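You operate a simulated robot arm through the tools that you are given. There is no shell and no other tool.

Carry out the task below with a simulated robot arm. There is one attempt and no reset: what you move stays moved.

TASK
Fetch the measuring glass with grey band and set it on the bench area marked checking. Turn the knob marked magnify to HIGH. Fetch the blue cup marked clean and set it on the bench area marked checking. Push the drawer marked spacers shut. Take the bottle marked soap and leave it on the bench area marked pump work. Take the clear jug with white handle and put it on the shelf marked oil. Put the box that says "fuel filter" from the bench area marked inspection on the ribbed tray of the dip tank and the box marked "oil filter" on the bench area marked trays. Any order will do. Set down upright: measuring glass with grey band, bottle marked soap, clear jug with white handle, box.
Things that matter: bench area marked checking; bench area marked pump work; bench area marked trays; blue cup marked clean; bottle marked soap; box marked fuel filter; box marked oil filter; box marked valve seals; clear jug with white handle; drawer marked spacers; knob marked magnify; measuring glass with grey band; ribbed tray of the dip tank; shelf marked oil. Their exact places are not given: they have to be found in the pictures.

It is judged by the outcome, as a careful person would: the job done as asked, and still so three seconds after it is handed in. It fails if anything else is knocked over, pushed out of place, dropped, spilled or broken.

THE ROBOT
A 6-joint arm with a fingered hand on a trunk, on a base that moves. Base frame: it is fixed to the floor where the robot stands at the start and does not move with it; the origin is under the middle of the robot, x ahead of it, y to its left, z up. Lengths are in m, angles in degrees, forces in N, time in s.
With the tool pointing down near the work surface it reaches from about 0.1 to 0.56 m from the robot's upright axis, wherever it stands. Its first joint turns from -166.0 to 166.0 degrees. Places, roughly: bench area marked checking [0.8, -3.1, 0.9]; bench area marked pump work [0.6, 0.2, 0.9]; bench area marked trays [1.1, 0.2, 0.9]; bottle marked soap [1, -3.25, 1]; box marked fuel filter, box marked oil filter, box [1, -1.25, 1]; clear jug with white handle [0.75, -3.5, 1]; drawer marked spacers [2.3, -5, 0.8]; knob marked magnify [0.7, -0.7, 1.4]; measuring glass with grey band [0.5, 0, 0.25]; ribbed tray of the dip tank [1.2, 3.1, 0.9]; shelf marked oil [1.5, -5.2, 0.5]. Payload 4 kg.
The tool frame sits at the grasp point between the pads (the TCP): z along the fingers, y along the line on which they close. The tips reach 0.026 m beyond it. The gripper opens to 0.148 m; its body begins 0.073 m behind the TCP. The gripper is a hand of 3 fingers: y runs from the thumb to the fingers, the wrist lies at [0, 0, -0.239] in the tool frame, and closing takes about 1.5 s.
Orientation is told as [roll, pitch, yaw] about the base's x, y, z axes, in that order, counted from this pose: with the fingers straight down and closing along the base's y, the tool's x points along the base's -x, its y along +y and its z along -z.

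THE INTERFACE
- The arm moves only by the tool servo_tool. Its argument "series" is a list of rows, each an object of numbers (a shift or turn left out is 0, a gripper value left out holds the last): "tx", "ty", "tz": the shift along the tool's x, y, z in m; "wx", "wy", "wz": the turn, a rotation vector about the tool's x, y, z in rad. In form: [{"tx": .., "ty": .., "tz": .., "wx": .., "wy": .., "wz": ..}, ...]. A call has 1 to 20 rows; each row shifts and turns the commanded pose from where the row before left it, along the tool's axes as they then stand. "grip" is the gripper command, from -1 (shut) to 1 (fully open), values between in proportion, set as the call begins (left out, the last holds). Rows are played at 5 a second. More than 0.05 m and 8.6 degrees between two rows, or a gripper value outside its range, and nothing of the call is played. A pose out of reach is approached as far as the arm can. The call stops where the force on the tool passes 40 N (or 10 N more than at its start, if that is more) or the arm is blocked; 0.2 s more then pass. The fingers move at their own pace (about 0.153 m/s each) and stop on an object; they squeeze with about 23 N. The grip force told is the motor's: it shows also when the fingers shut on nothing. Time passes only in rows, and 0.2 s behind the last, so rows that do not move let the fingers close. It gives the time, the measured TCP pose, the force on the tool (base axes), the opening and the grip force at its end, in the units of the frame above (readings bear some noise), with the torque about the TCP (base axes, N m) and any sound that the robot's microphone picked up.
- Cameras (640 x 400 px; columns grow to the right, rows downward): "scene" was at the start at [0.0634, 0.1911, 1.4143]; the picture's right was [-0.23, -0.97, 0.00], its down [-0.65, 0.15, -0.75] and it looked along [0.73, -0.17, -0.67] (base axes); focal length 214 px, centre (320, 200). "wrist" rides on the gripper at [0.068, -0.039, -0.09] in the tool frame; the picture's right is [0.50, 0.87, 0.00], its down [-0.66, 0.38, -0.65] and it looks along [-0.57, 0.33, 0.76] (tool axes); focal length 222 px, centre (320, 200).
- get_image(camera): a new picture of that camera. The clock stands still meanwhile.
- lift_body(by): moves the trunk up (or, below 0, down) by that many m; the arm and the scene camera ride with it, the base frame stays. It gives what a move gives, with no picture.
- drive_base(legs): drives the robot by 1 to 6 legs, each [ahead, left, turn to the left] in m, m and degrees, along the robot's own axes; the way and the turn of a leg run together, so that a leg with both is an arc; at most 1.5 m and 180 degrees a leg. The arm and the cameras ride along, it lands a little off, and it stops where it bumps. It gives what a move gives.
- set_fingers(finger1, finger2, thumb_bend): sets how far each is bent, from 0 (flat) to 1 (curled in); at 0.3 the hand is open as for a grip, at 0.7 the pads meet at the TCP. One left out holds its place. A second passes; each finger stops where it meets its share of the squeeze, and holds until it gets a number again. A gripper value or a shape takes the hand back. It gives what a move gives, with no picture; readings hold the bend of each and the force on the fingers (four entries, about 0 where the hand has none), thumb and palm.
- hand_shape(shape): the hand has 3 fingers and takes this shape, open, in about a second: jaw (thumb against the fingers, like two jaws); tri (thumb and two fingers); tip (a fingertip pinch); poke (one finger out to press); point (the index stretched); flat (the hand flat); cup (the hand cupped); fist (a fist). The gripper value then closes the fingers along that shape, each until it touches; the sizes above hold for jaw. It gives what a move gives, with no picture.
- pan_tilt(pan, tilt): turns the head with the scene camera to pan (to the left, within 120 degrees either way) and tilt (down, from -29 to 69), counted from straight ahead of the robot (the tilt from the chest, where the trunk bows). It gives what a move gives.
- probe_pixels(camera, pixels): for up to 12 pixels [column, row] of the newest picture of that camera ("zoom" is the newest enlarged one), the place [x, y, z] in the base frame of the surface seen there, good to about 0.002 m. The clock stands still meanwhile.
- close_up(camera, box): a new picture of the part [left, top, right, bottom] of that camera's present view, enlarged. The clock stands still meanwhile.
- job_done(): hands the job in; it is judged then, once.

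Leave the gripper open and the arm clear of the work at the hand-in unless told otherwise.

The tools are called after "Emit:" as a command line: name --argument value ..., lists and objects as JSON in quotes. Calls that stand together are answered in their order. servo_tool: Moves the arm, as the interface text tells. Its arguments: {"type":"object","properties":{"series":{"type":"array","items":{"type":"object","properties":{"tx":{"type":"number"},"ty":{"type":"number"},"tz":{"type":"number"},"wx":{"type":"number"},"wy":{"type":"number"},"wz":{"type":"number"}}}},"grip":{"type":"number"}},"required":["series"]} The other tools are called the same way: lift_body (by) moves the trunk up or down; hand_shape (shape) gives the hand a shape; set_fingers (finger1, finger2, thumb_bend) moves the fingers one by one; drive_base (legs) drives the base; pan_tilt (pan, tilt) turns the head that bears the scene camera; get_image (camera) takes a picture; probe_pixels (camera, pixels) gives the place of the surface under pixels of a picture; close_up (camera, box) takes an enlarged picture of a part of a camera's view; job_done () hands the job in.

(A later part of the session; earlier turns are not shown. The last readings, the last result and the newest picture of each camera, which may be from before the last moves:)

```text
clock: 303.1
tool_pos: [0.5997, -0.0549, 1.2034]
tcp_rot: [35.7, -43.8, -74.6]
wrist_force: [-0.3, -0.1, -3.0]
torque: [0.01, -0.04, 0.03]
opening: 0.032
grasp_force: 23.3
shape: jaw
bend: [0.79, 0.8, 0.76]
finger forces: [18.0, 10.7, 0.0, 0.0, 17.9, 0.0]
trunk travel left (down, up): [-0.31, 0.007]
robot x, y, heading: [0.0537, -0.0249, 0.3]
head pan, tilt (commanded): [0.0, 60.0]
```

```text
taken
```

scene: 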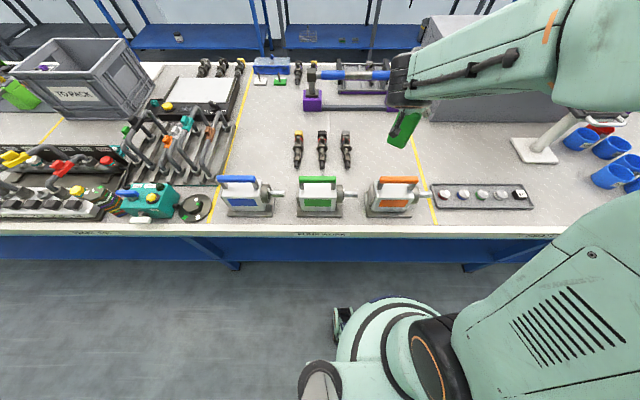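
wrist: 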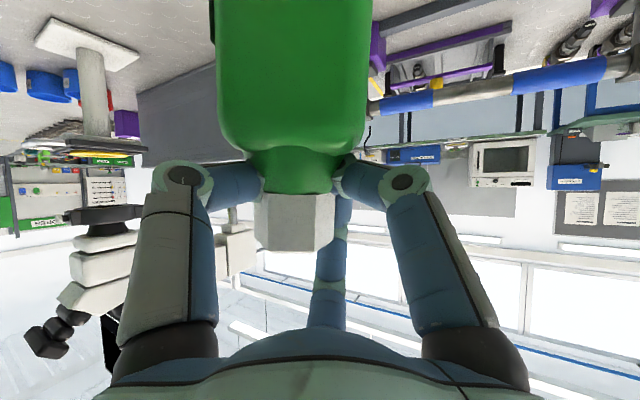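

Emit:
close_up --camera "scene" --box '[205, 160, 445, 240]'

Emit:
probe_pixels --camera "zoom" --pixels '[[60, 85], [110, 85], [268, 85], [330, 85], [455, 90], [520, 90], [80, 50], [300, 50], [510, 52], [90, 130], [300, 130], [490, 132]]'

```text
2.67 times, centred on (325, 200) of scene
```

zoom: 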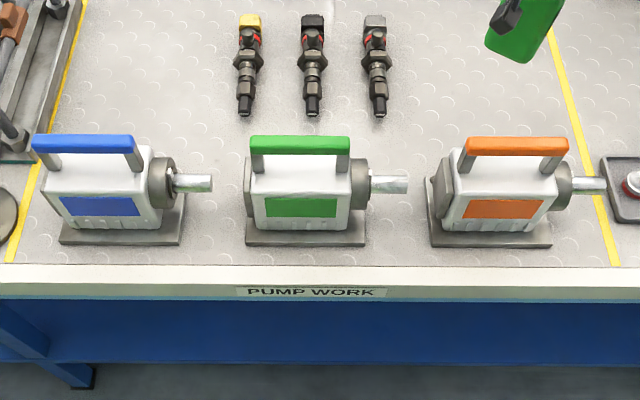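

```text
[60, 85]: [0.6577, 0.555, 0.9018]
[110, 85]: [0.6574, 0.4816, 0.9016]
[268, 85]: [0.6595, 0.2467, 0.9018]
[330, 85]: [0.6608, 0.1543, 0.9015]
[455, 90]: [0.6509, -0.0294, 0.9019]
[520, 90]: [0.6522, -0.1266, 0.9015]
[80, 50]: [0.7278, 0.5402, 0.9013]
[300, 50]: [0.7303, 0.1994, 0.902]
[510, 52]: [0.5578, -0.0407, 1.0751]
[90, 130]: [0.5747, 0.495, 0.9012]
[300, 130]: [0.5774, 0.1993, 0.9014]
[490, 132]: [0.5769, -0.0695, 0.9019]
```

Emit:
probe_pixels --camera "zoom" --pixels '[[85, 145], [300, 143], [518, 145], [70, 207], [130, 207], [275, 207], [325, 207], [475, 208], [530, 208], [120, 243], [305, 244], [490, 244]]'

```text
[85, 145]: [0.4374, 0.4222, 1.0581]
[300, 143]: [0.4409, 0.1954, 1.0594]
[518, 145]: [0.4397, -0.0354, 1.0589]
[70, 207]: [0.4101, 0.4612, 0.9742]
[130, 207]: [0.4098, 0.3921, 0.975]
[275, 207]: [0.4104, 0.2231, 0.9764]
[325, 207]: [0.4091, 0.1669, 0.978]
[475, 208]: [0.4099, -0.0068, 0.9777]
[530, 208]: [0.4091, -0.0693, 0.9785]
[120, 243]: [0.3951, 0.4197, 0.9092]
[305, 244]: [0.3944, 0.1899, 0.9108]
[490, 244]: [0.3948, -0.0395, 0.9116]
```

All three pumps are still in line with equal spacing, so nothing was displaced. I shift the bottle 0.015 m further forward slowly, then lower the trunk 0.09 m.

Emit:
servo_tool --series '[{"tx": -0.001, "ty": 0.0034, "tz": 0.0036}, {"tx": -0.001, "ty": 0.0034, "tz": 0.0036}, {"tx": -0.001, "ty": 0.0034, "tz": 0.0036}, {}]'

Emit:
lift_body --by -0.09

Emit:
get_image --camera "scene"

```text
clock: 304.1
tool_pos: [0.6155, -0.053, 1.2028]
tcp_rot: [35.8, -43.9, -74.6]
wrist_force: [-0.1, 0.4, -3.8]
torque: [0.04, -0.08, 0.01]
opening: 0.0322
grasp_force: 22.9
shape: jaw
bend: [0.79, 0.8, 0.76]
finger forces: [18.1, 10.6, 0.0, 0.1, 17.8, 0.1]
trunk travel left (down, up): [-0.31, 0.007]
robot x, y, heading: [0.0545, -0.0232, 0.1]
head pan, tilt (commanded): [0.0, 60.0]
```

```text
clock: 305.4
tool_pos: [0.6161, -0.0543, 1.1145]
tcp_rot: [35.7, -43.8, -74.6]
wrist_force: [1.0, 0.0, -3.7]
torque: [0.01, -0.02, 0.01]
opening: 0.0322
grasp_force: 22.8
shape: jaw
bend: [0.79, 0.8, 0.76]
finger forces: [18.1, 10.6, 0.0, 0.0, 17.9, 0.0]
trunk travel left (down, up): [-0.22, 0.097]
robot x, y, heading: [0.0547, -0.0243, 0.5]
head pan, tilt (commanded): [0.0, 60.0]
```

```text
taken
```

scene: 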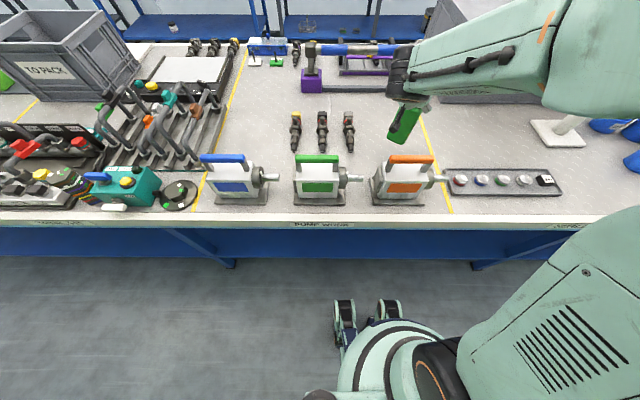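

I zoom in to measure the bottle's bottom height now.

Emit:
close_up --camera "scene" --box '[370, 80, 450, 160]'

Emit:
probe_pixels --camera "zoom" --pixels '[[190, 215], [180, 225], [160, 218], [230, 230], [210, 245], [245, 245], [200, 180], [250, 200], [260, 170], [240, 255]]'

```text
5.00 times, centred on (410, 120) of scene
```

zoom: 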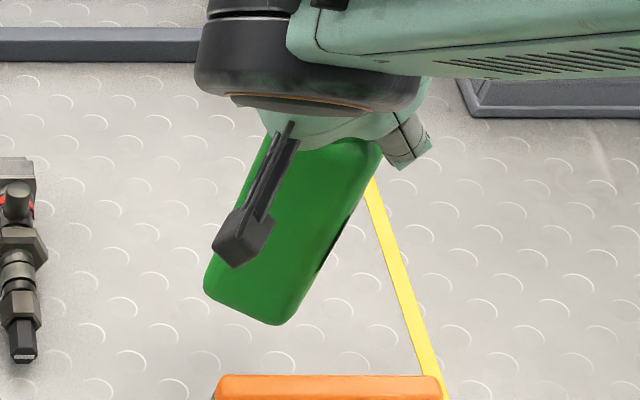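

```text
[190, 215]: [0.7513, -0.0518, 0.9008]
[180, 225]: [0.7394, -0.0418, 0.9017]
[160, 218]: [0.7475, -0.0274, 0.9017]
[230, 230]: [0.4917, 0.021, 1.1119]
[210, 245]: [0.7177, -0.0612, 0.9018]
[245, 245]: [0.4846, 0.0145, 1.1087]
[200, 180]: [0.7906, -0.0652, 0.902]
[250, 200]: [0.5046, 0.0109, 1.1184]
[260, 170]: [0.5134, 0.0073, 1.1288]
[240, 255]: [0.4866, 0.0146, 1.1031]
```

Emit:
probe_pixels --camera "zoom" --pixels '[[212, 285], [225, 300], [245, 310], [270, 320], [285, 318], [300, 290], [280, 220], [300, 180], [340, 240], [320, 280], [275, 200], [265, 290]]'

```text
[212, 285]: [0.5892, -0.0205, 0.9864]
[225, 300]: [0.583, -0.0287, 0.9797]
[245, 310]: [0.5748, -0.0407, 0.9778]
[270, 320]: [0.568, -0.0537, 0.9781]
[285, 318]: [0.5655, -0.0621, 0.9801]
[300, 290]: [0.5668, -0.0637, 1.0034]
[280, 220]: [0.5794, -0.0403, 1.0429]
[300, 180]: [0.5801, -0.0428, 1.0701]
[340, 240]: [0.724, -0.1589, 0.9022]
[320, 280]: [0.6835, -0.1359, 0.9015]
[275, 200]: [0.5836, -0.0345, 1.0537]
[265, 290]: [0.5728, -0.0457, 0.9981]
```

Lowest point is about TCP minus 0.146. I lower the trunk 0.055 m more, then finish with small arm steps.

Emit:
lift_body --by -0.055

Emit:
servo_tool --series '[{"tx": 0.0021, "ty": -0.0013, "tz": 0.0018}, {"tx": 0.0021, "ty": -0.0013, "tz": 0.0018}, {}]'

```text
clock: 306.4
tool_pos: [0.6162, -0.0538, 1.059]
tcp_rot: [35.6, -43.9, -74.6]
wrist_force: [0.3, 0.6, -2.7]
torque: [0.03, -0.06, 0.01]
opening: 0.0322
grasp_force: 23.2
shape: jaw
bend: [0.79, 0.8, 0.76]
finger forces: [18.1, 10.5, 0.0, 0.0, 17.9, 0.0]
trunk travel left (down, up): [-0.165, 0.152]
robot x, y, heading: [0.0545, -0.0256, 0.4]
head pan, tilt (commanded): [0.0, 60.0]
```

```text
clock: 307.2
tool_pos: [0.617, -0.0544, 1.0526]
tcp_rot: [35.7, -43.9, -74.6]
wrist_force: [0.1, 0.7, -3.0]
torque: [0.03, -0.04, 0.0]
opening: 0.0321
grasp_force: 22.6
shape: jaw
bend: [0.79, 0.8, 0.76]
finger forces: [18.3, 10.5, 0.0, 0.0, 17.8, 0.1]
trunk travel left (down, up): [-0.165, 0.152]
robot x, y, heading: [0.0506, -0.0283, 0.3]
head pan, tilt (commanded): [0.0, 60.0]
```

No contact yet at 1.0526. Continue in 2 mm steps.

Emit:
servo_tool --series '[{"tx": 0.0014, "ty": -0.0008, "tz": 0.0012}, {"tx": 0.0014, "ty": -0.0008, "tz": 0.0012}, {}]'

```text
clock: 308.0
tool_pos: [0.6159, -0.053, 1.0506]
tcp_rot: [36.0, -43.9, -74.7]
wrist_force: [0.1, 2.1, 7.3]
torque: [-0.17, -0.01, 0.0]
opening: 0.0323
grasp_force: 23.4
shape: jaw
bend: [0.79, 0.8, 0.76]
finger forces: [19.0, 12.1, 0.0, 0.0, 21.7, 0.1]
trunk travel left (down, up): [-0.165, 0.152]
robot x, y, heading: [0.053, -0.0242, 0.1]
head pan, tilt (commanded): [0.0, 60.0]
```

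Contact at 10 N. I open the fingers partly and look how the bottle settles.

Emit:
servo_tool --series '[{}, {}, {}, {}, {}]' --grip -0.1

Emit:
get_image --camera "wrist"

Emit:
close_up --camera "scene" --box '[370, 80, 450, 160]'

```text
clock: 309.2
tool_pos: [0.615, -0.0545, 1.0504]
tcp_rot: [35.9, -44.0, -74.7]
wrist_force: [1.6, 3.7, 20.3]
torque: [-0.31, -0.1, -0.05]
opening: 0.0583
grasp_force: 0.0
shape: jaw
bend: [0.39, 0.39, 0.77]
finger forces: [0.0, 0.0, 0.0, 0.1, 37.4, 0.0]
trunk travel left (down, up): [-0.165, 0.152]
robot x, y, heading: [0.0528, -0.0315, 0.4]
head pan, tilt (commanded): [0.0, 60.0]
```

```text
taken
```

wrist: 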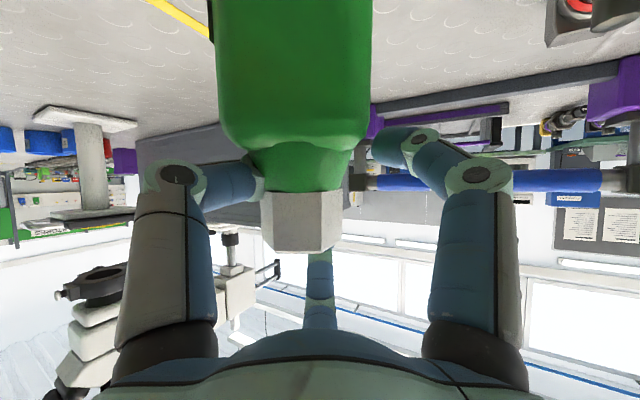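

```text
5.00 times, centred on (410, 120) of scene
```

zoom: 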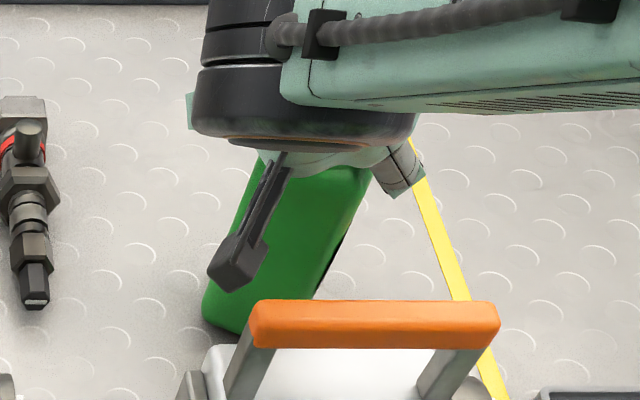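

The thumb still presses down on the bottle's shoulder (37 N) because of the hand's tilt. I raise the hand a few millimetres to let it free.

Emit:
servo_tool --series '[{"tx": -0.0021, "ty": 0.0013, "tz": -0.0018}, {"tx": -0.0021, "ty": 0.0013, "tz": -0.0018}, {}]'

Emit:
get_image --camera "wrist"

```text
clock: 310.0
tool_pos: [0.6158, -0.0553, 1.0541]
tcp_rot: [35.6, -44.0, -74.5]
wrist_force: [3.7, 1.9, 1.3]
torque: [0.03, -0.68, 0.15]
opening: 0.0593
grasp_force: 0.0
shape: jaw
bend: [0.39, 0.39, 0.78]
finger forces: [0.0, 0.0, 0.0, 0.1, 41.6, 0.0]
trunk travel left (down, up): [-0.165, 0.152]
robot x, y, heading: [0.0498, -0.0202, 0.5]
head pan, tilt (commanded): [0.0, 60.0]
```

```text
taken
```

wrist: 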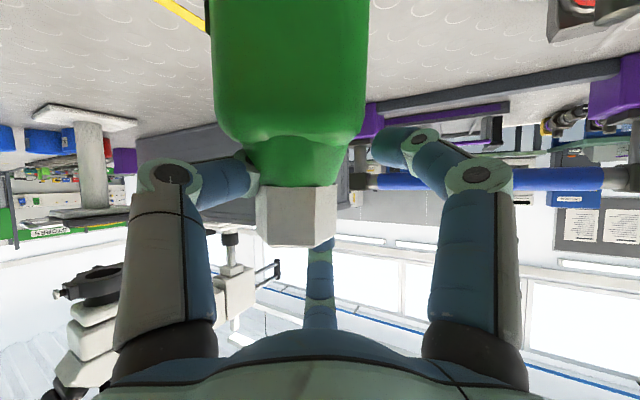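

The thumb stays wedged. I look at the bottle and thumb from the scene camera before doing more.

Emit:
close_up --camera "scene" --box '[370, 80, 450, 160]'

Emit:
close_up --camera "wrist" --box '[130, 120, 370, 260]'

```text
5.00 times, centred on (410, 120) of scene
```

zoom: 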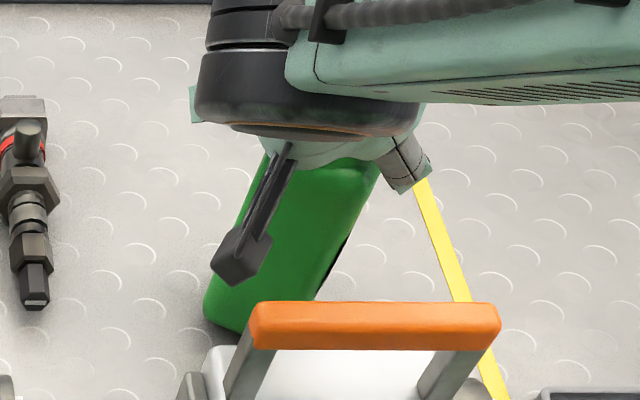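

```text
2.67 times, centred on (250, 190) of wrist
```

zoom: 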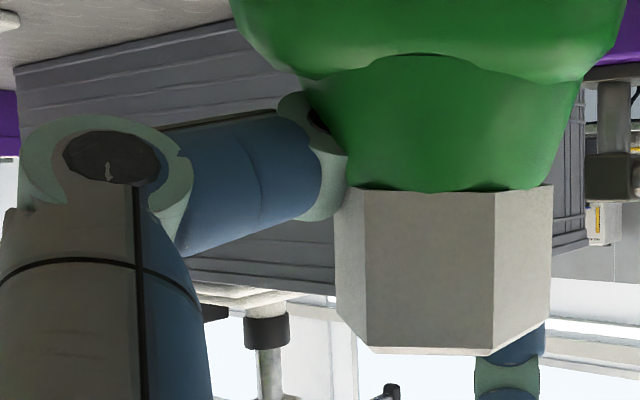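

The thumb tip is jammed in the groove between cap and shoulder: opening straightens it into the groove. I bend the thumb back a bit and open the two fingers wider to relieve the jam.

Emit:
set_fingers --finger1 0.2 --finger2 0.2 --thumb_bend 0.8

Emit:
close_up --camera "wrist" --box '[130, 80, 450, 280]'

```text
clock: 311.0
tool_pos: [0.6163, -0.0548, 1.055]
tcp_rot: [35.7, -43.9, -74.6]
wrist_force: [-0.4, -1.3, -3.4]
torque: [0.02, 0.01, 0.03]
opening: 0.0753
grasp_force: 1.8
shape: fingers
bend: [0.2, 0.2, 0.79]
finger forces: [0.0, 0.0, 0.0, 0.0, 3.4, 0.1]
trunk travel left (down, up): [-0.165, 0.152]
robot x, y, heading: [0.0533, -0.0281, 0.4]
head pan, tilt (commanded): [0.0, 60.0]
```

```text
2.00 times, centred on (290, 180) of wrist
```

zoom: 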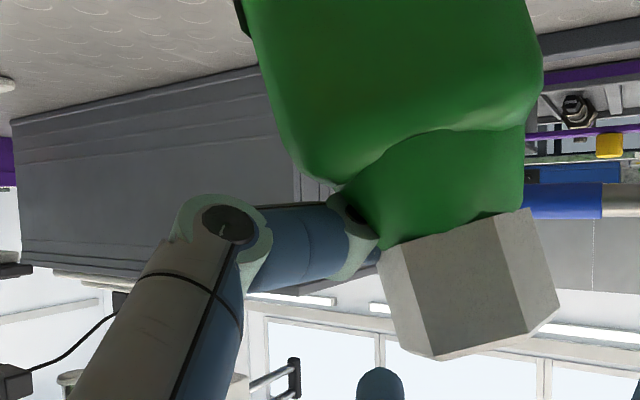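

The bottle now hangs on the thumb, leaning. I look from the scene camera to see which way.

Emit:
close_up --camera "scene" --box '[370, 80, 450, 160]'

Emit:
get_image --camera "wrist"

```text
5.00 times, centred on (410, 120) of scene
```

zoom: 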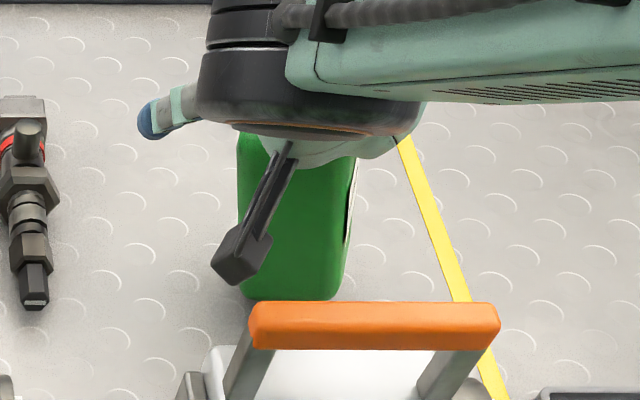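

```text
taken
```

wrist: 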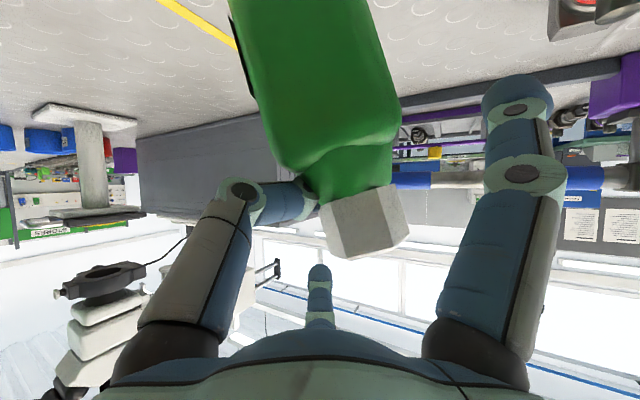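

Emit:
probe_pixels --camera "zoom" --pixels '[[245, 150], [243, 200], [243, 280], [310, 180], [310, 230], [310, 290], [345, 180], [340, 230], [335, 280], [270, 295], [353, 185], [300, 160]]'

Emit:
probe_pixels --camera "wrist" --pixels '[[350, 230], [400, 230], [360, 250], [300, 60], [370, 60], [280, 120], [380, 120], [330, 170], [390, 160], [340, 200]]'

```text
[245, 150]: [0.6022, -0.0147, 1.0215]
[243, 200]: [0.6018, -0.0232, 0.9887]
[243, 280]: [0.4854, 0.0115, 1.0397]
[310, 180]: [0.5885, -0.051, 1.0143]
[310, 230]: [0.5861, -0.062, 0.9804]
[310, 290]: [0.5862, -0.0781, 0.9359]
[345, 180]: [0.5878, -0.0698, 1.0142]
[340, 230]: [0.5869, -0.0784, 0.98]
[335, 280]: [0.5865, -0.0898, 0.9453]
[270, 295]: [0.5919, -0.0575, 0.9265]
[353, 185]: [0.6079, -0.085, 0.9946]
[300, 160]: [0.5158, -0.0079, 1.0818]
```

```text
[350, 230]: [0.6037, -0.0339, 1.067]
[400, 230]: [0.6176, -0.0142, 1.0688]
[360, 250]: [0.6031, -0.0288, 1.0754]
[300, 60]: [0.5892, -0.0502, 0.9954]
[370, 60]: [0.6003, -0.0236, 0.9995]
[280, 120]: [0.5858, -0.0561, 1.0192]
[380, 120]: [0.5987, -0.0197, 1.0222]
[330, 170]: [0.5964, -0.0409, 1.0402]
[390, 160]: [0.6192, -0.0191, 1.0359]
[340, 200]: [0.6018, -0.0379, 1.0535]
```

The bottle hangs from the thumb under the cap edge, base about 1 cm above the bench, top leaning about 15° to +y. I lower in small steps until the bench carries it.

Emit:
servo_tool --series '[{"tx": 0.0021, "ty": -0.0013, "tz": 0.0018}, {}]'

Emit:
servo_tool --series '[{"tx": 0.0021, "ty": -0.0013, "tz": 0.0018}, {}]'

```text
clock: 311.6
tool_pos: [0.6157, -0.0532, 1.0505]
tcp_rot: [35.6, -43.9, -74.6]
wrist_force: [-0.2, 0.4, -2.6]
torque: [0.02, 0.04, 0.02]
opening: 0.0755
grasp_force: 1.7
shape: fingers
bend: [0.2, 0.2, 0.79]
finger forces: [0.0, 0.0, 0.0, 0.0, 3.0, 0.0]
trunk travel left (down, up): [-0.165, 0.152]
robot x, y, heading: [0.057, -0.0216, 0.3]
head pan, tilt (commanded): [0.0, 60.0]
```

```text
clock: 312.2
tool_pos: [0.6152, -0.0541, 1.0484]
tcp_rot: [35.9, -43.9, -74.6]
wrist_force: [0.2, 0.3, -0.1]
torque: [0.0, 0.02, -0.01]
opening: 0.0745
grasp_force: 0.2
shape: fingers
bend: [0.2, 0.2, 0.8]
finger forces: [0.1, 0.0, 0.1, 0.0, 0.5, 0.0]
trunk travel left (down, up): [-0.165, 0.152]
robot x, y, heading: [0.0564, -0.0268, 0.2]
head pan, tilt (commanded): [0.0, 60.0]
```

The bench now carries the bottle. I look at it before moving the thumb away.

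Emit:
close_up --camera "wrist" --box '[130, 40, 530, 290]'

Emit:
close_up --camera "scene" --box '[370, 80, 450, 160]'

```text
1.60 times, centred on (330, 165) of wrist
```

zoom: 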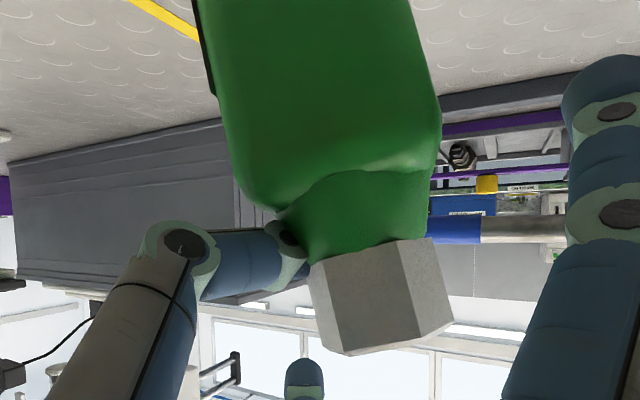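

```text
5.00 times, centred on (410, 120) of scene
```

zoom: 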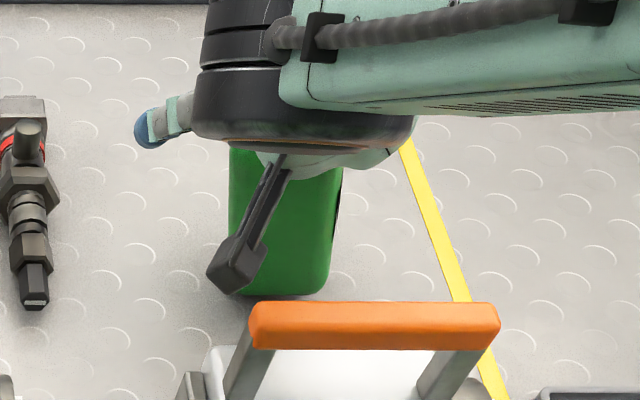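

Emit:
probe_pixels --camera "zoom" --pixels '[[300, 185], [300, 280], [338, 180], [333, 230], [327, 275], [233, 165], [232, 215], [240, 290], [280, 293], [315, 290]]'

Emit:
probe_pixels --camera "wrist" --pixels '[[345, 240], [400, 235], [375, 225], [330, 60], [380, 60], [290, 60], [280, 110], [390, 110], [270, 90], [400, 100]]'

```text
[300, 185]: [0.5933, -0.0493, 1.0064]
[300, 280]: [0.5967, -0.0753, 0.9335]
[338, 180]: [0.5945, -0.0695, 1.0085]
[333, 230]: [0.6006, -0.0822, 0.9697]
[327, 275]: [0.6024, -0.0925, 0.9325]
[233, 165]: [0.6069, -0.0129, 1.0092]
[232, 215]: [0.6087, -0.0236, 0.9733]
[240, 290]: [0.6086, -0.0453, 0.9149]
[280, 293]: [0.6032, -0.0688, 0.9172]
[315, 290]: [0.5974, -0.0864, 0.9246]
```

```text
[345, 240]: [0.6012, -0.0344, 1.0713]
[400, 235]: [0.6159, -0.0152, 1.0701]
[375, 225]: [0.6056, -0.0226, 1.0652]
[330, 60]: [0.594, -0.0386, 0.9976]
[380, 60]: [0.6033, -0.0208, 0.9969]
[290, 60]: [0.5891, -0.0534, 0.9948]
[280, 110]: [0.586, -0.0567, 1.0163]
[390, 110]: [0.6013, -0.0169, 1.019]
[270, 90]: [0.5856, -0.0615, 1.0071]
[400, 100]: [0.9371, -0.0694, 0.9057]
```

The bottle leans about 17° (top to +y) with its weight on the bench, gently against the thumb. I bring finger 1 nearer on the +y side as a guard without touching.

Emit:
set_fingers --finger1 0.38

Emit:
get_image --camera "wrist"

```text
clock: 313.2
tool_pos: [0.6163, -0.0549, 1.049]
tcp_rot: [35.8, -43.9, -74.6]
wrist_force: [1.0, -0.8, -1.3]
torque: [0.01, 0.03, -0.02]
opening: 0.051
grasp_force: 0.3
shape: fingers
bend: [0.38, 0.2, 0.8]
finger forces: [0.0, 0.0, 0.0, 0.0, 0.5, 0.0]
trunk travel left (down, up): [-0.165, 0.152]
robot x, y, heading: [0.0506, -0.0215, 0.4]
head pan, tilt (commanded): [0.0, 60.0]
```

```text
taken
```

wrist: 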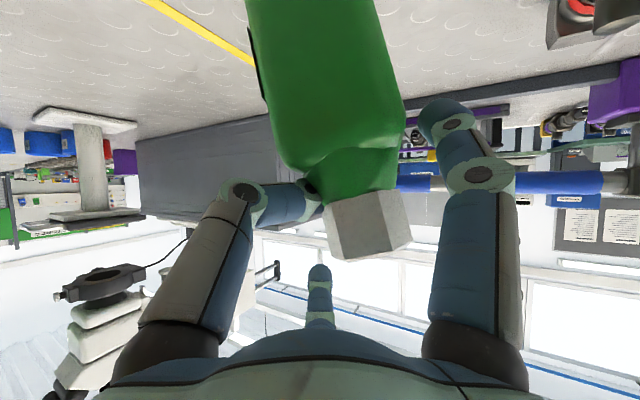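

Finger 1 is beside the bottle without contact. I move the hand slowly 0.02 m towards -y so the bottle can settle upright.

Emit:
servo_tool --series '[{"tx": -0.0035, "ty": -0.003, "tz": 0.00195}, {"tx": -0.0035, "ty": -0.003, "tz": 0.00195}, {"tx": -0.0035, "ty": -0.003, "tz": 0.00195}, {"tx": -0.0035, "ty": -0.003, "tz": 0.00195}, {}]'

Emit:
get_image --camera "wrist"

Emit:
close_up --camera "scene" --box '[370, 80, 450, 160]'

```text
clock: 314.4
tool_pos: [0.6171, -0.074, 1.0475]
tcp_rot: [35.7, -43.9, -74.6]
wrist_force: [-0.3, 0.2, -2.9]
torque: [0.02, -0.01, -0.02]
opening: 0.0514
grasp_force: 2.0
shape: fingers
bend: [0.38, 0.2, 0.79]
finger forces: [0.0, 0.1, 0.0, 0.0, 3.3, 0.0]
trunk travel left (down, up): [-0.165, 0.152]
robot x, y, heading: [0.0562, -0.022, 0.3]
head pan, tilt (commanded): [0.0, 60.0]
```

```text
taken
```

wrist: 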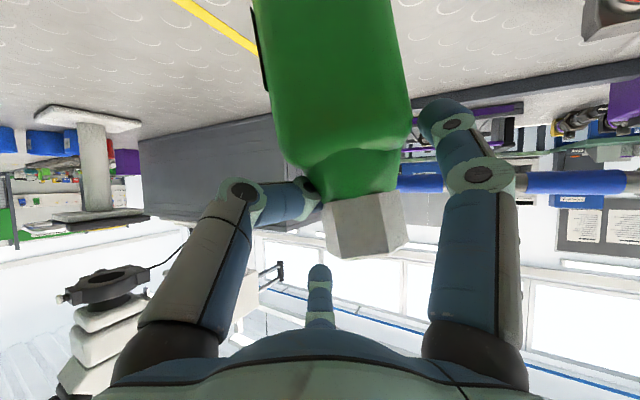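

```text
5.00 times, centred on (410, 120) of scene
```

zoom: 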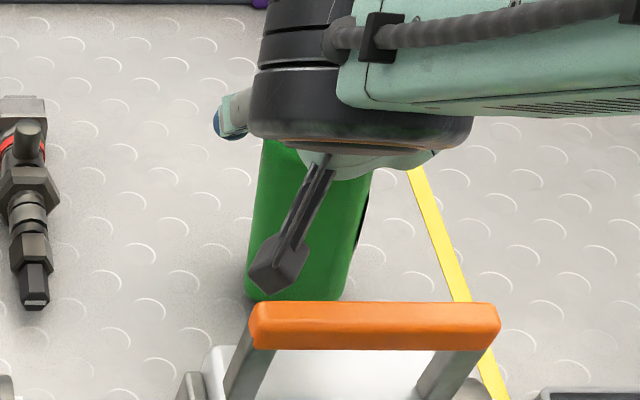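

The bottle became more upright and hangs lightly on the thumb again. I probe its lean.

Emit:
probe_pixels --camera "zoom" --pixels '[[262, 160], [256, 200], [252, 240], [370, 185], [358, 230], [345, 280], [340, 190], [335, 240], [330, 285], [320, 297], [300, 298], [260, 298]]'

```text
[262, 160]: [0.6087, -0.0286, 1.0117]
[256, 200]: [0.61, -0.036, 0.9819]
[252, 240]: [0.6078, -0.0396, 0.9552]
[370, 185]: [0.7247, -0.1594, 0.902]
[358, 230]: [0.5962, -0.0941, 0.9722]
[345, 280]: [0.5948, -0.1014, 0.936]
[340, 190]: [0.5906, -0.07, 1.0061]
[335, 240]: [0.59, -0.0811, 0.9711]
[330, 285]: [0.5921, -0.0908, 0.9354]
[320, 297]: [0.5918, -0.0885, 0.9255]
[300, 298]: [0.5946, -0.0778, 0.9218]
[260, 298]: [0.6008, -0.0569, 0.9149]
```

Lean is down to 11°. I lower 3 mm and move another 0.02 m towards -y.

Emit:
servo_tool --series '[{"tx": 0.0021, "ty": -0.0013, "tz": 0.0018}, {"tx": -0.0035, "ty": -0.003, "tz": 0.00195}, {"tx": -0.0028, "ty": -0.0034, "tz": 0.0025}, {"tx": -0.0035, "ty": -0.003, "tz": 0.00195}, {"tx": -0.0028, "ty": -0.0034, "tz": 0.0025}, {}]'

Emit:
close_up --camera "scene" --box '[370, 80, 450, 160]'

Emit:
get_image --camera "wrist"

```text
clock: 315.8
tool_pos: [0.6151, -0.0944, 1.043]
tcp_rot: [35.8, -43.9, -74.5]
wrist_force: [-0.1, -0.4, -2.4]
torque: [-0.01, 0.03, 0.0]
opening: 0.0513
grasp_force: 1.7
shape: fingers
bend: [0.38, 0.2, 0.79]
finger forces: [0.1, 0.1, 0.0, 0.0, 3.0, 0.0]
trunk travel left (down, up): [-0.165, 0.152]
robot x, y, heading: [0.057, -0.0232, 0.4]
head pan, tilt (commanded): [0.0, 60.0]
```

```text
5.00 times, centred on (410, 120) of scene
```

zoom: 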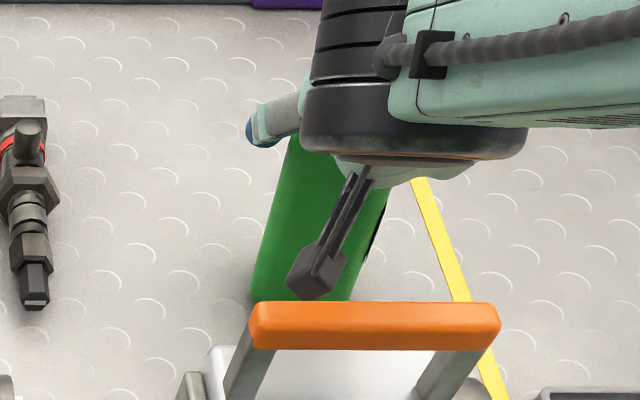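

```text
taken
```

wrist: 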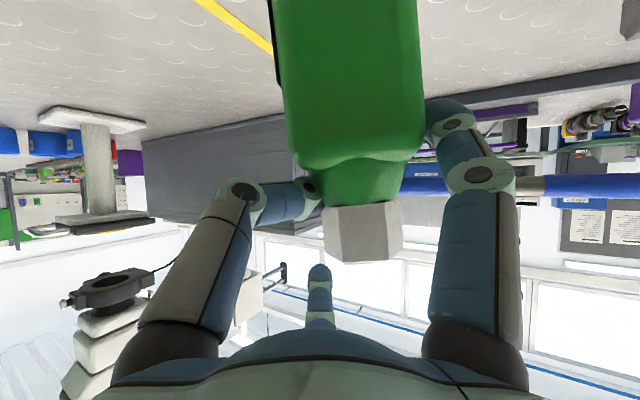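

Nearly upright. I lower in 2 mm steps until the thumb is unloaded.

Emit:
servo_tool --series '[{"tx": 0.0014, "ty": -0.0008, "tz": 0.0012}, {"tx": 0.0014, "ty": -0.0008, "tz": 0.0012}, {}]'

Emit:
close_up --camera "scene" --box '[370, 80, 450, 160]'

Emit:
probe_pixels --camera "zoom" --pixels '[[285, 170], [272, 210], [262, 250], [380, 210], [365, 250], [350, 290], [350, 210], [340, 280], [258, 290], [330, 295]]'

```text
clock: 316.6
tool_pos: [0.6148, -0.0953, 1.0406]
tcp_rot: [35.8, -44.0, -74.7]
wrist_force: [-0.3, 0.0, -0.7]
torque: [0.03, 0.02, 0.01]
opening: 0.051
grasp_force: 0.2
shape: fingers
bend: [0.38, 0.2, 0.79]
finger forces: [0.0, 0.1, 0.0, 0.1, 0.6, 0.0]
trunk travel left (down, up): [-0.165, 0.152]
robot x, y, heading: [0.0514, -0.0256, 0.1]
head pan, tilt (commanded): [0.0, 60.0]
```

```text
5.00 times, centred on (410, 120) of scene
```

zoom: 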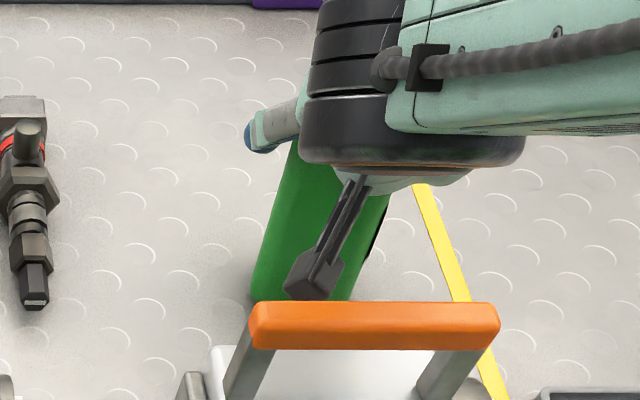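

```text
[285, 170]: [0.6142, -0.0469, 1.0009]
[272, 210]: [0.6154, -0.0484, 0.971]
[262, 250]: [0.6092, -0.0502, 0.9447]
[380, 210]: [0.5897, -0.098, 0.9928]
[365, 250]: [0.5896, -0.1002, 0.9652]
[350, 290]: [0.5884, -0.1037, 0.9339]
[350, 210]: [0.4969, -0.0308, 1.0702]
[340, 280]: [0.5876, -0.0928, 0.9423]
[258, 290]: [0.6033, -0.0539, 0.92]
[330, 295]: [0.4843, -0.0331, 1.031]
```

Only about 4° lean left, the bench carries it. I move the thumb further away: 0.015 m towards -y.

Emit:
servo_tool --series '[{"tx": -0.0035, "ty": -0.003, "tz": 0.00195}, {"tx": -0.0035, "ty": -0.003, "tz": 0.00195}, {"tx": -0.0035, "ty": -0.003, "tz": 0.00195}, {}]'

Emit:
get_image --camera "wrist"

```text
clock: 317.6
tool_pos: [0.6156, -0.1095, 1.0394]
tcp_rot: [35.7, -43.8, -74.5]
wrist_force: [0.0, 0.0, -3.3]
torque: [0.02, 0.0, -0.01]
opening: 0.0511
grasp_force: 1.4
shape: fingers
bend: [0.38, 0.2, 0.79]
finger forces: [0.0, 0.0, 0.1, 0.0, 2.9, 0.1]
trunk travel left (down, up): [-0.165, 0.152]
robot x, y, heading: [0.0515, -0.0245, 0.2]
head pan, tilt (commanded): [0.0, 60.0]
```

```text
taken
```

wrist: 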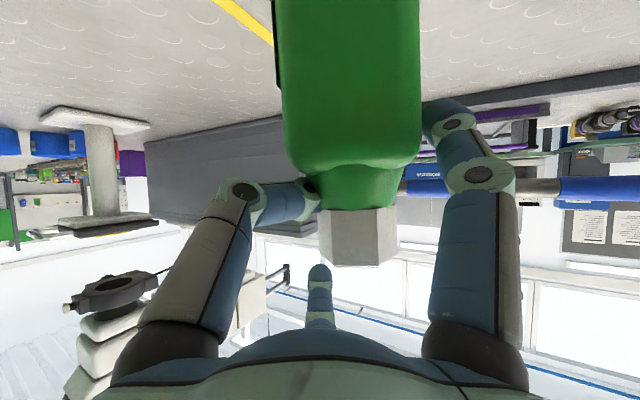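

The thumb still drags the bottle by the cap edge. I lower in 1.5 mm steps to unload it before moving away further.

Emit:
servo_tool --series '[{"tx": 0.001, "ty": -0.0006, "tz": 0.0009}, {"tx": 0.001, "ty": -0.0006, "tz": 0.0009}, {}]'

Emit:
close_up --camera "scene" --box '[370, 80, 450, 160]'

Emit:
probe_pixels --camera "zoom" --pixels '[[295, 190], [285, 220], [275, 250], [390, 220], [380, 250], [365, 280], [265, 290], [330, 200]]'

```text
clock: 318.4
tool_pos: [0.6168, -0.1091, 1.0368]
tcp_rot: [35.8, -43.8, -74.6]
wrist_force: [0.0, -0.7, -0.4]
torque: [0.01, -0.01, 0.01]
opening: 0.051
grasp_force: 0.3
shape: fingers
bend: [0.38, 0.2, 0.8]
finger forces: [0.0, 0.0, 0.1, 0.0, 0.6, 0.1]
trunk travel left (down, up): [-0.165, 0.152]
robot x, y, heading: [0.055, -0.0258, 0.7]
head pan, tilt (commanded): [0.0, 60.0]
```

```text
5.00 times, centred on (410, 120) of scene
```

zoom: 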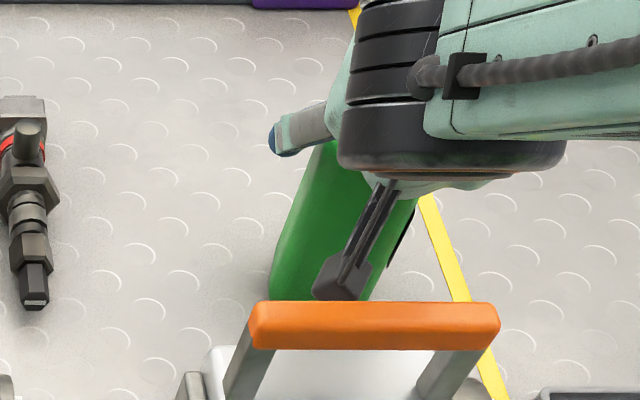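

```text
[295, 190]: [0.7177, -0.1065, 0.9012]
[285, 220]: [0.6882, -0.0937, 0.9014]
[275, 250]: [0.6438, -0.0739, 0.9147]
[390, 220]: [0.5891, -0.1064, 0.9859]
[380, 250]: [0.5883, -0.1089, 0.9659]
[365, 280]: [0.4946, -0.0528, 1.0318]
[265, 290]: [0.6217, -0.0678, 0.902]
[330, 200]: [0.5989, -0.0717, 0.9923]
```

Unloaded. I combine lowering 3 mm with 0.012 m of -y motion.

Emit:
servo_tool --series '[{"tx": -0.0013, "ty": -0.0029, "tz": 0.0021}, {"tx": -0.0013, "ty": -0.0029, "tz": 0.0021}, {"tx": -0.0013, "ty": -0.0029, "tz": 0.0021}, {"tx": -0.0013, "ty": -0.0029, "tz": 0.0021}, {}]'

Emit:
get_image --camera "wrist"

```text
clock: 319.6
tool_pos: [0.6154, -0.1234, 1.0314]
tcp_rot: [35.9, -43.9, -74.7]
wrist_force: [-1.5, 2.1, 9.8]
torque: [0.1, 0.1, -0.02]
opening: 0.051
grasp_force: 4.9
shape: fingers
bend: [0.37, 0.2, 0.82]
finger forces: [1.2, 0.1, 0.1, 0.0, 9.3, 0.0]
trunk travel left (down, up): [-0.165, 0.152]
robot x, y, heading: [0.054, -0.0244, 0.4]
head pan, tilt (commanded): [0.0, 60.0]
```

```text
taken
```

wrist: 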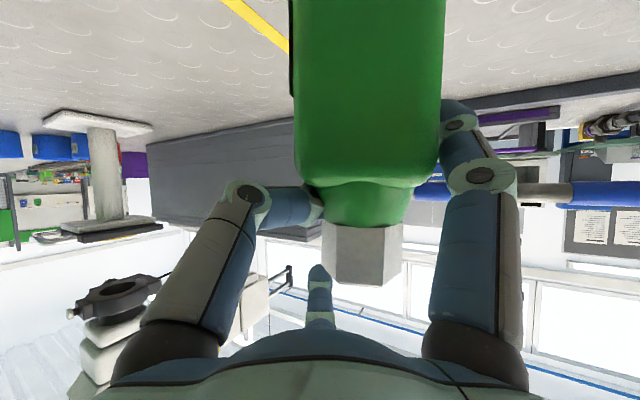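

The bottle stands upright, the thumb now rests on its shoulder (about 10 N down). I open finger 1, raise 1.5 mm and slide the thumb out sideways.

Emit:
set_fingers --finger1 0.15

Emit:
servo_tool --series '[{"tx": -0.001, "ty": 0.0006, "tz": -0.0009}, {}]'

```text
clock: 320.6
tool_pos: [0.6144, -0.1235, 1.0318]
tcp_rot: [35.8, -44.1, -74.7]
wrist_force: [-0.1, 0.0, 10.5]
torque: [-0.07, 0.16, -0.03]
opening: 0.0784
grasp_force: 6.1
shape: fingers
bend: [0.15, 0.2, 0.82]
finger forces: [0.1, 0.0, 0.0, 0.0, 11.2, 0.1]
trunk travel left (down, up): [-0.165, 0.152]
robot x, y, heading: [0.054, -0.0274, 0.3]
head pan, tilt (commanded): [0.0, 60.0]
```

```text
clock: 321.2
tool_pos: [0.615, -0.1228, 1.0315]
tcp_rot: [35.7, -43.9, -74.6]
wrist_force: [-0.6, 0.6, 3.2]
torque: [-0.02, 0.07, -0.04]
opening: 0.0789
grasp_force: 2.2
shape: fingers
bend: [0.15, 0.2, 0.81]
finger forces: [0.1, 0.0, 0.1, 0.1, 4.2, 0.1]
trunk travel left (down, up): [-0.165, 0.152]
robot x, y, heading: [0.0535, -0.0237, 0.4]
head pan, tilt (commanded): [0.0, 60.0]
```

Only 3 N now. I slide the thumb out towards (-x,-y) in small steps.

Emit:
servo_tool --series '[{"tx": -0.0026, "ty": -0.0043}, {"tx": -0.0026, "ty": -0.0043}, {"tx": -0.0026, "ty": -0.0043}, {"tx": -0.0026, "ty": -0.0043}, {}]'

Emit:
get_image --camera "wrist"

```text
clock: 322.4
tool_pos: [0.6063, -0.1396, 1.0321]
tcp_rot: [35.7, -43.8, -74.7]
wrist_force: [-0.1, 1.9, 2.2]
torque: [0.08, 0.02, 0.01]
opening: 0.0811
grasp_force: 1.0
shape: fingers
bend: [0.14, 0.2, 0.8]
finger forces: [1.5, 0.1, 0.0, 0.0, 0.1, 0.0]
trunk travel left (down, up): [-0.165, 0.152]
robot x, y, heading: [0.0505, -0.0239, 0.5]
head pan, tilt (commanded): [0.0, 60.0]
```

```text
taken
```

wrist: 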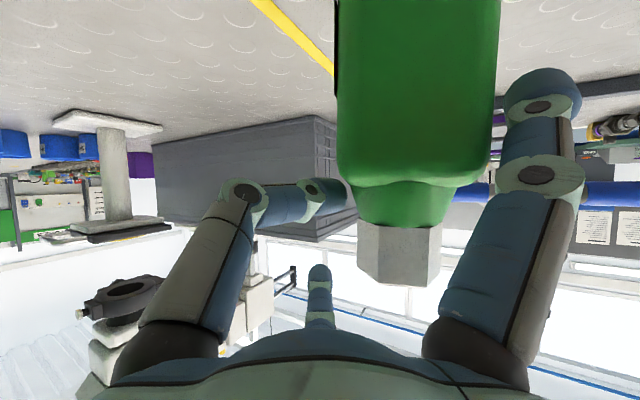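

The thumb is free and the bottle stands by itself. I open the thumb, shift 6 mm to +y to centre the gap, and then withdraw along the tool axis.

Emit:
set_fingers --thumb_bend 0.3

Emit:
servo_tool --series '[{"tx": 0.0021, "ty": 0.0018, "tz": -0.0012}, {"tx": 0.0021, "ty": 0.0018, "tz": -0.0012}, {}]'

Emit:
get_image --camera "wrist"

```text
clock: 323.4
tool_pos: [0.6061, -0.1401, 1.0314]
tcp_rot: [35.8, -43.9, -74.6]
wrist_force: [-0.4, 1.3, 0.8]
torque: [0.08, 0.01, -0.02]
opening: 0.1433
grasp_force: 0.7
shape: fingers
bend: [0.14, 0.2, 0.3]
finger forces: [1.2, 0.0, 0.0, 0.0, 0.0, 0.1]
trunk travel left (down, up): [-0.165, 0.152]
robot x, y, heading: [0.0512, -0.0236, 0.3]
head pan, tilt (commanded): [0.0, 60.0]
```

```text
clock: 324.2
tool_pos: [0.6058, -0.1344, 1.0326]
tcp_rot: [35.8, -43.9, -74.5]
wrist_force: [-0.6, -0.3, -0.3]
torque: [0.0, 0.01, -0.03]
opening: 0.1426
grasp_force: 0.2
shape: fingers
bend: [0.15, 0.2, 0.3]
finger forces: [0.0, 0.0, 0.1, 0.1, 0.1, 0.1]
trunk travel left (down, up): [-0.165, 0.152]
robot x, y, heading: [0.0536, -0.0252, 0.4]
head pan, tilt (commanded): [0.0, 60.0]
```

```text
taken
```

wrist: 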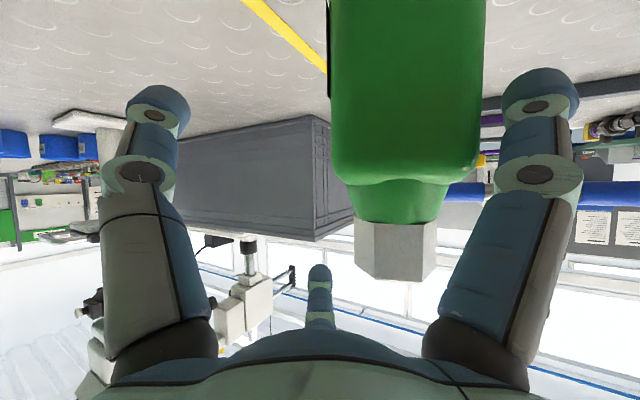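

Everything is free. The straight-up direction leads the bottle out through the gap between thumb and finger 1, so I raise the trunk 0.14 m.

Emit:
lift_body --by 0.14

Emit:
get_image --camera "wrist"

Emit:
get_image --camera "scene"

```text
clock: 325.8
tool_pos: [0.6049, -0.1347, 1.1719]
tcp_rot: [35.8, -44.0, -74.5]
wrist_force: [-0.1, 0.2, 0.2]
torque: [0.02, -0.03, 0.02]
opening: 0.1424
grasp_force: 0.0
shape: fingers
bend: [0.15, 0.2, 0.3]
finger forces: [0.0, 0.0, 0.1, 0.1, 0.0, 0.1]
trunk travel left (down, up): [-0.305, 0.012]
robot x, y, heading: [0.0538, -0.027, 0.3]
head pan, tilt (commanded): [0.0, 60.0]
```

```text
taken
```

wrist: 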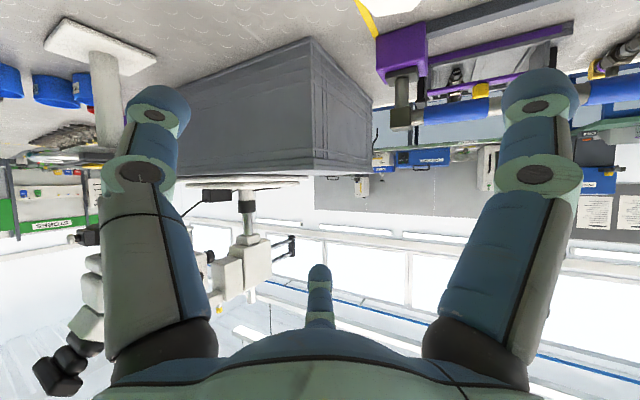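

```text
taken
```

scene: 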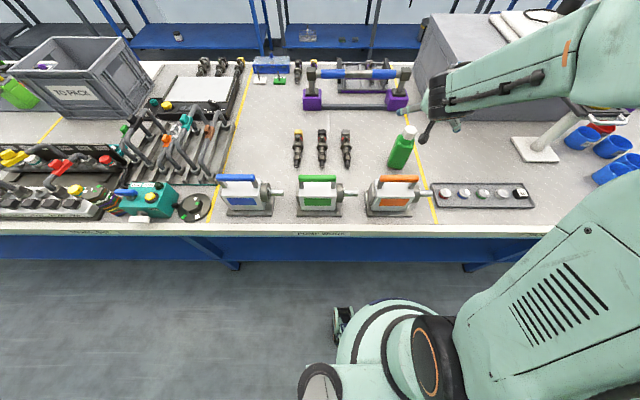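

The bottle stands upright within the pump work area. I verify its position relative to the yellow line.

Emit:
close_up --camera "scene" --box '[350, 110, 450, 220]'

Emit:
probe_pixels --camera "scene" --pixels '[[402, 155], [398, 165], [394, 164], [408, 130], [424, 165], [400, 168]]'

```text
3.64 times, centred on (400, 165) of scene
```

zoom: 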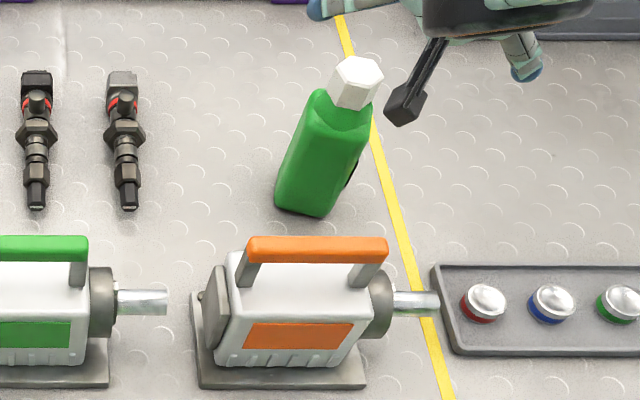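

```text
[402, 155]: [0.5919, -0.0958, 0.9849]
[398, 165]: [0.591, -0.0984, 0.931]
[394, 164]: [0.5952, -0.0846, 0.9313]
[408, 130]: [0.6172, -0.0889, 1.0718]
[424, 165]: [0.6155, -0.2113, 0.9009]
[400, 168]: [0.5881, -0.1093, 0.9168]
```

The bottle is at about (0.61, -0.09), well inside pump work. I drive back 0.35 m and restore the hand.

Emit:
drive_base --legs '[[-0.38, 0, 0]]'

Emit:
hand_shape --shape "jaw"

```text
clock: 328.2
tool_pos: [0.2222, -0.1371, 1.1717]
tcp_rot: [35.8, -43.9, -74.6]
wrist_force: [-0.1, -1.0, 0.3]
torque: [0.05, 0.03, 0.0]
opening: 0.1425
grasp_force: 0.2
shape: fingers
bend: [0.15, 0.2, 0.3]
finger forces: [0.1, 0.0, 0.1, 0.0, 0.1, 0.0]
trunk travel left (down, up): [-0.305, 0.012]
robot x, y, heading: [-0.3306, -0.0266, 0.3]
head pan, tilt (commanded): [0.0, 60.0]
```

```text
clock: 329.1
tool_pos: [0.2218, -0.1377, 1.1728]
tcp_rot: [35.8, -43.8, -74.6]
wrist_force: [0.0, -0.7, 0.1]
torque: [0.0, 0.0, -0.03]
opening: 0.1479
grasp_force: 0.0
shape: jaw
bend: [0.3, 0.3, 0.3]
finger forces: [0.0, 0.0, 0.0, 0.1, 0.0, 0.0]
trunk travel left (down, up): [-0.305, 0.012]
robot x, y, heading: [-0.3302, -0.0282, 0.4]
head pan, tilt (commanded): [0.0, 60.0]
```

I fold the arm in and rotate the hand back to the straight-down orientation.

Emit:
servo_tool --series '[{"tx": 0.0146, "ty": -0.0312, "tz": -0.0226}, {"tx": 0.0146, "ty": -0.0312, "tz": -0.0226}, {"tx": 0.0146, "ty": -0.0312, "tz": -0.0226}, {"tx": 0.0146, "ty": -0.0312, "tz": -0.0226}, {"tx": 0.0146, "ty": -0.0312, "tz": -0.0226}, {"wx": 0.0019, "wy": 0.0899, "wz": -0.0875}, {"wx": 0.0019, "wy": 0.0899, "wz": -0.0875}, {"wx": 0.0019, "wy": 0.0899, "wz": -0.0875}, {"wx": 0.0019, "wy": 0.0899, "wz": -0.0875}, {"wx": 0.0019, "wy": 0.0899, "wz": -0.0875}, {"wx": 0.0019, "wy": 0.0899, "wz": -0.0875}, {"wx": 0.0019, "wy": 0.0899, "wz": -0.0875}, {"wx": 0.0019, "wy": 0.0899, "wz": -0.0875}, {"wx": 0.0019, "wy": 0.0899, "wz": -0.0875}, {"wx": 0.0019, "wy": 0.0899, "wz": -0.0875}, {"wx": 0.0019, "wy": 0.0899, "wz": -0.0875}, {}]'

Emit:
drive_base --legs '[[0, -0.67, 0]]'

Emit:
pan_tilt --pan 0 --tilt 15

Emit:
get_image --camera "scene"

```text
clock: 332.8
tool_pos: [0.0731, -0.1456, 1.1423]
tcp_rot: [-0.5, -5.2, -6.7]
wrist_force: [-1.0, 0.6, 0.1]
torque: [0.01, 0.02, -0.01]
opening: 0.148
grasp_force: 0.1
shape: jaw
bend: [0.3, 0.3, 0.3]
finger forces: [0.0, 0.1, 0.1, 0.0, 0.0, 0.1]
out of reach, approached as far as the arm can: row 4, 5, 8, 9
trunk travel left (down, up): [-0.305, 0.012]
robot x, y, heading: [-0.3307, -0.0294, 0.2]
head pan, tilt (commanded): [0.0, 60.0]
```

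```text
clock: 339.1
tool_pos: [0.0818, -0.811, 1.1434]
tcp_rot: [-0.4, -5.3, -6.4]
wrist_force: [-0.6, 0.1, -0.9]
torque: [0.01, -0.01, 0.05]
opening: 0.1479
grasp_force: 0.0
shape: jaw
bend: [0.3, 0.3, 0.3]
finger forces: [0.1, 0.1, 0.1, 0.0, 0.1, 0.0]
trunk travel left (down, up): [-0.305, 0.012]
robot x, y, heading: [-0.3248, -0.6961, 0.8]
head pan, tilt (commanded): [0.0, 60.0]
```

```text
clock: 340.2
tool_pos: [0.0818, -0.8116, 1.1426]
tcp_rot: [-0.5, -5.3, -6.5]
wrist_force: [-1.3, 1.2, 0.8]
torque: [0.03, -0.02, 0.02]
opening: 0.1481
grasp_force: 0.1
shape: jaw
bend: [0.3, 0.3, 0.3]
finger forces: [0.0, 0.0, 0.0, 0.1, 0.0, 0.0]
trunk travel left (down, up): [-0.305, 0.012]
robot x, y, heading: [-0.3233, -0.694, 1.1]
head pan, tilt (commanded): [0.0, 15.0]
```

```text
taken
```

scene: 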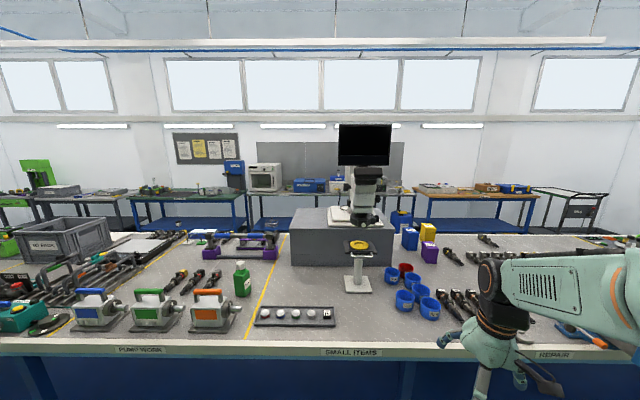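

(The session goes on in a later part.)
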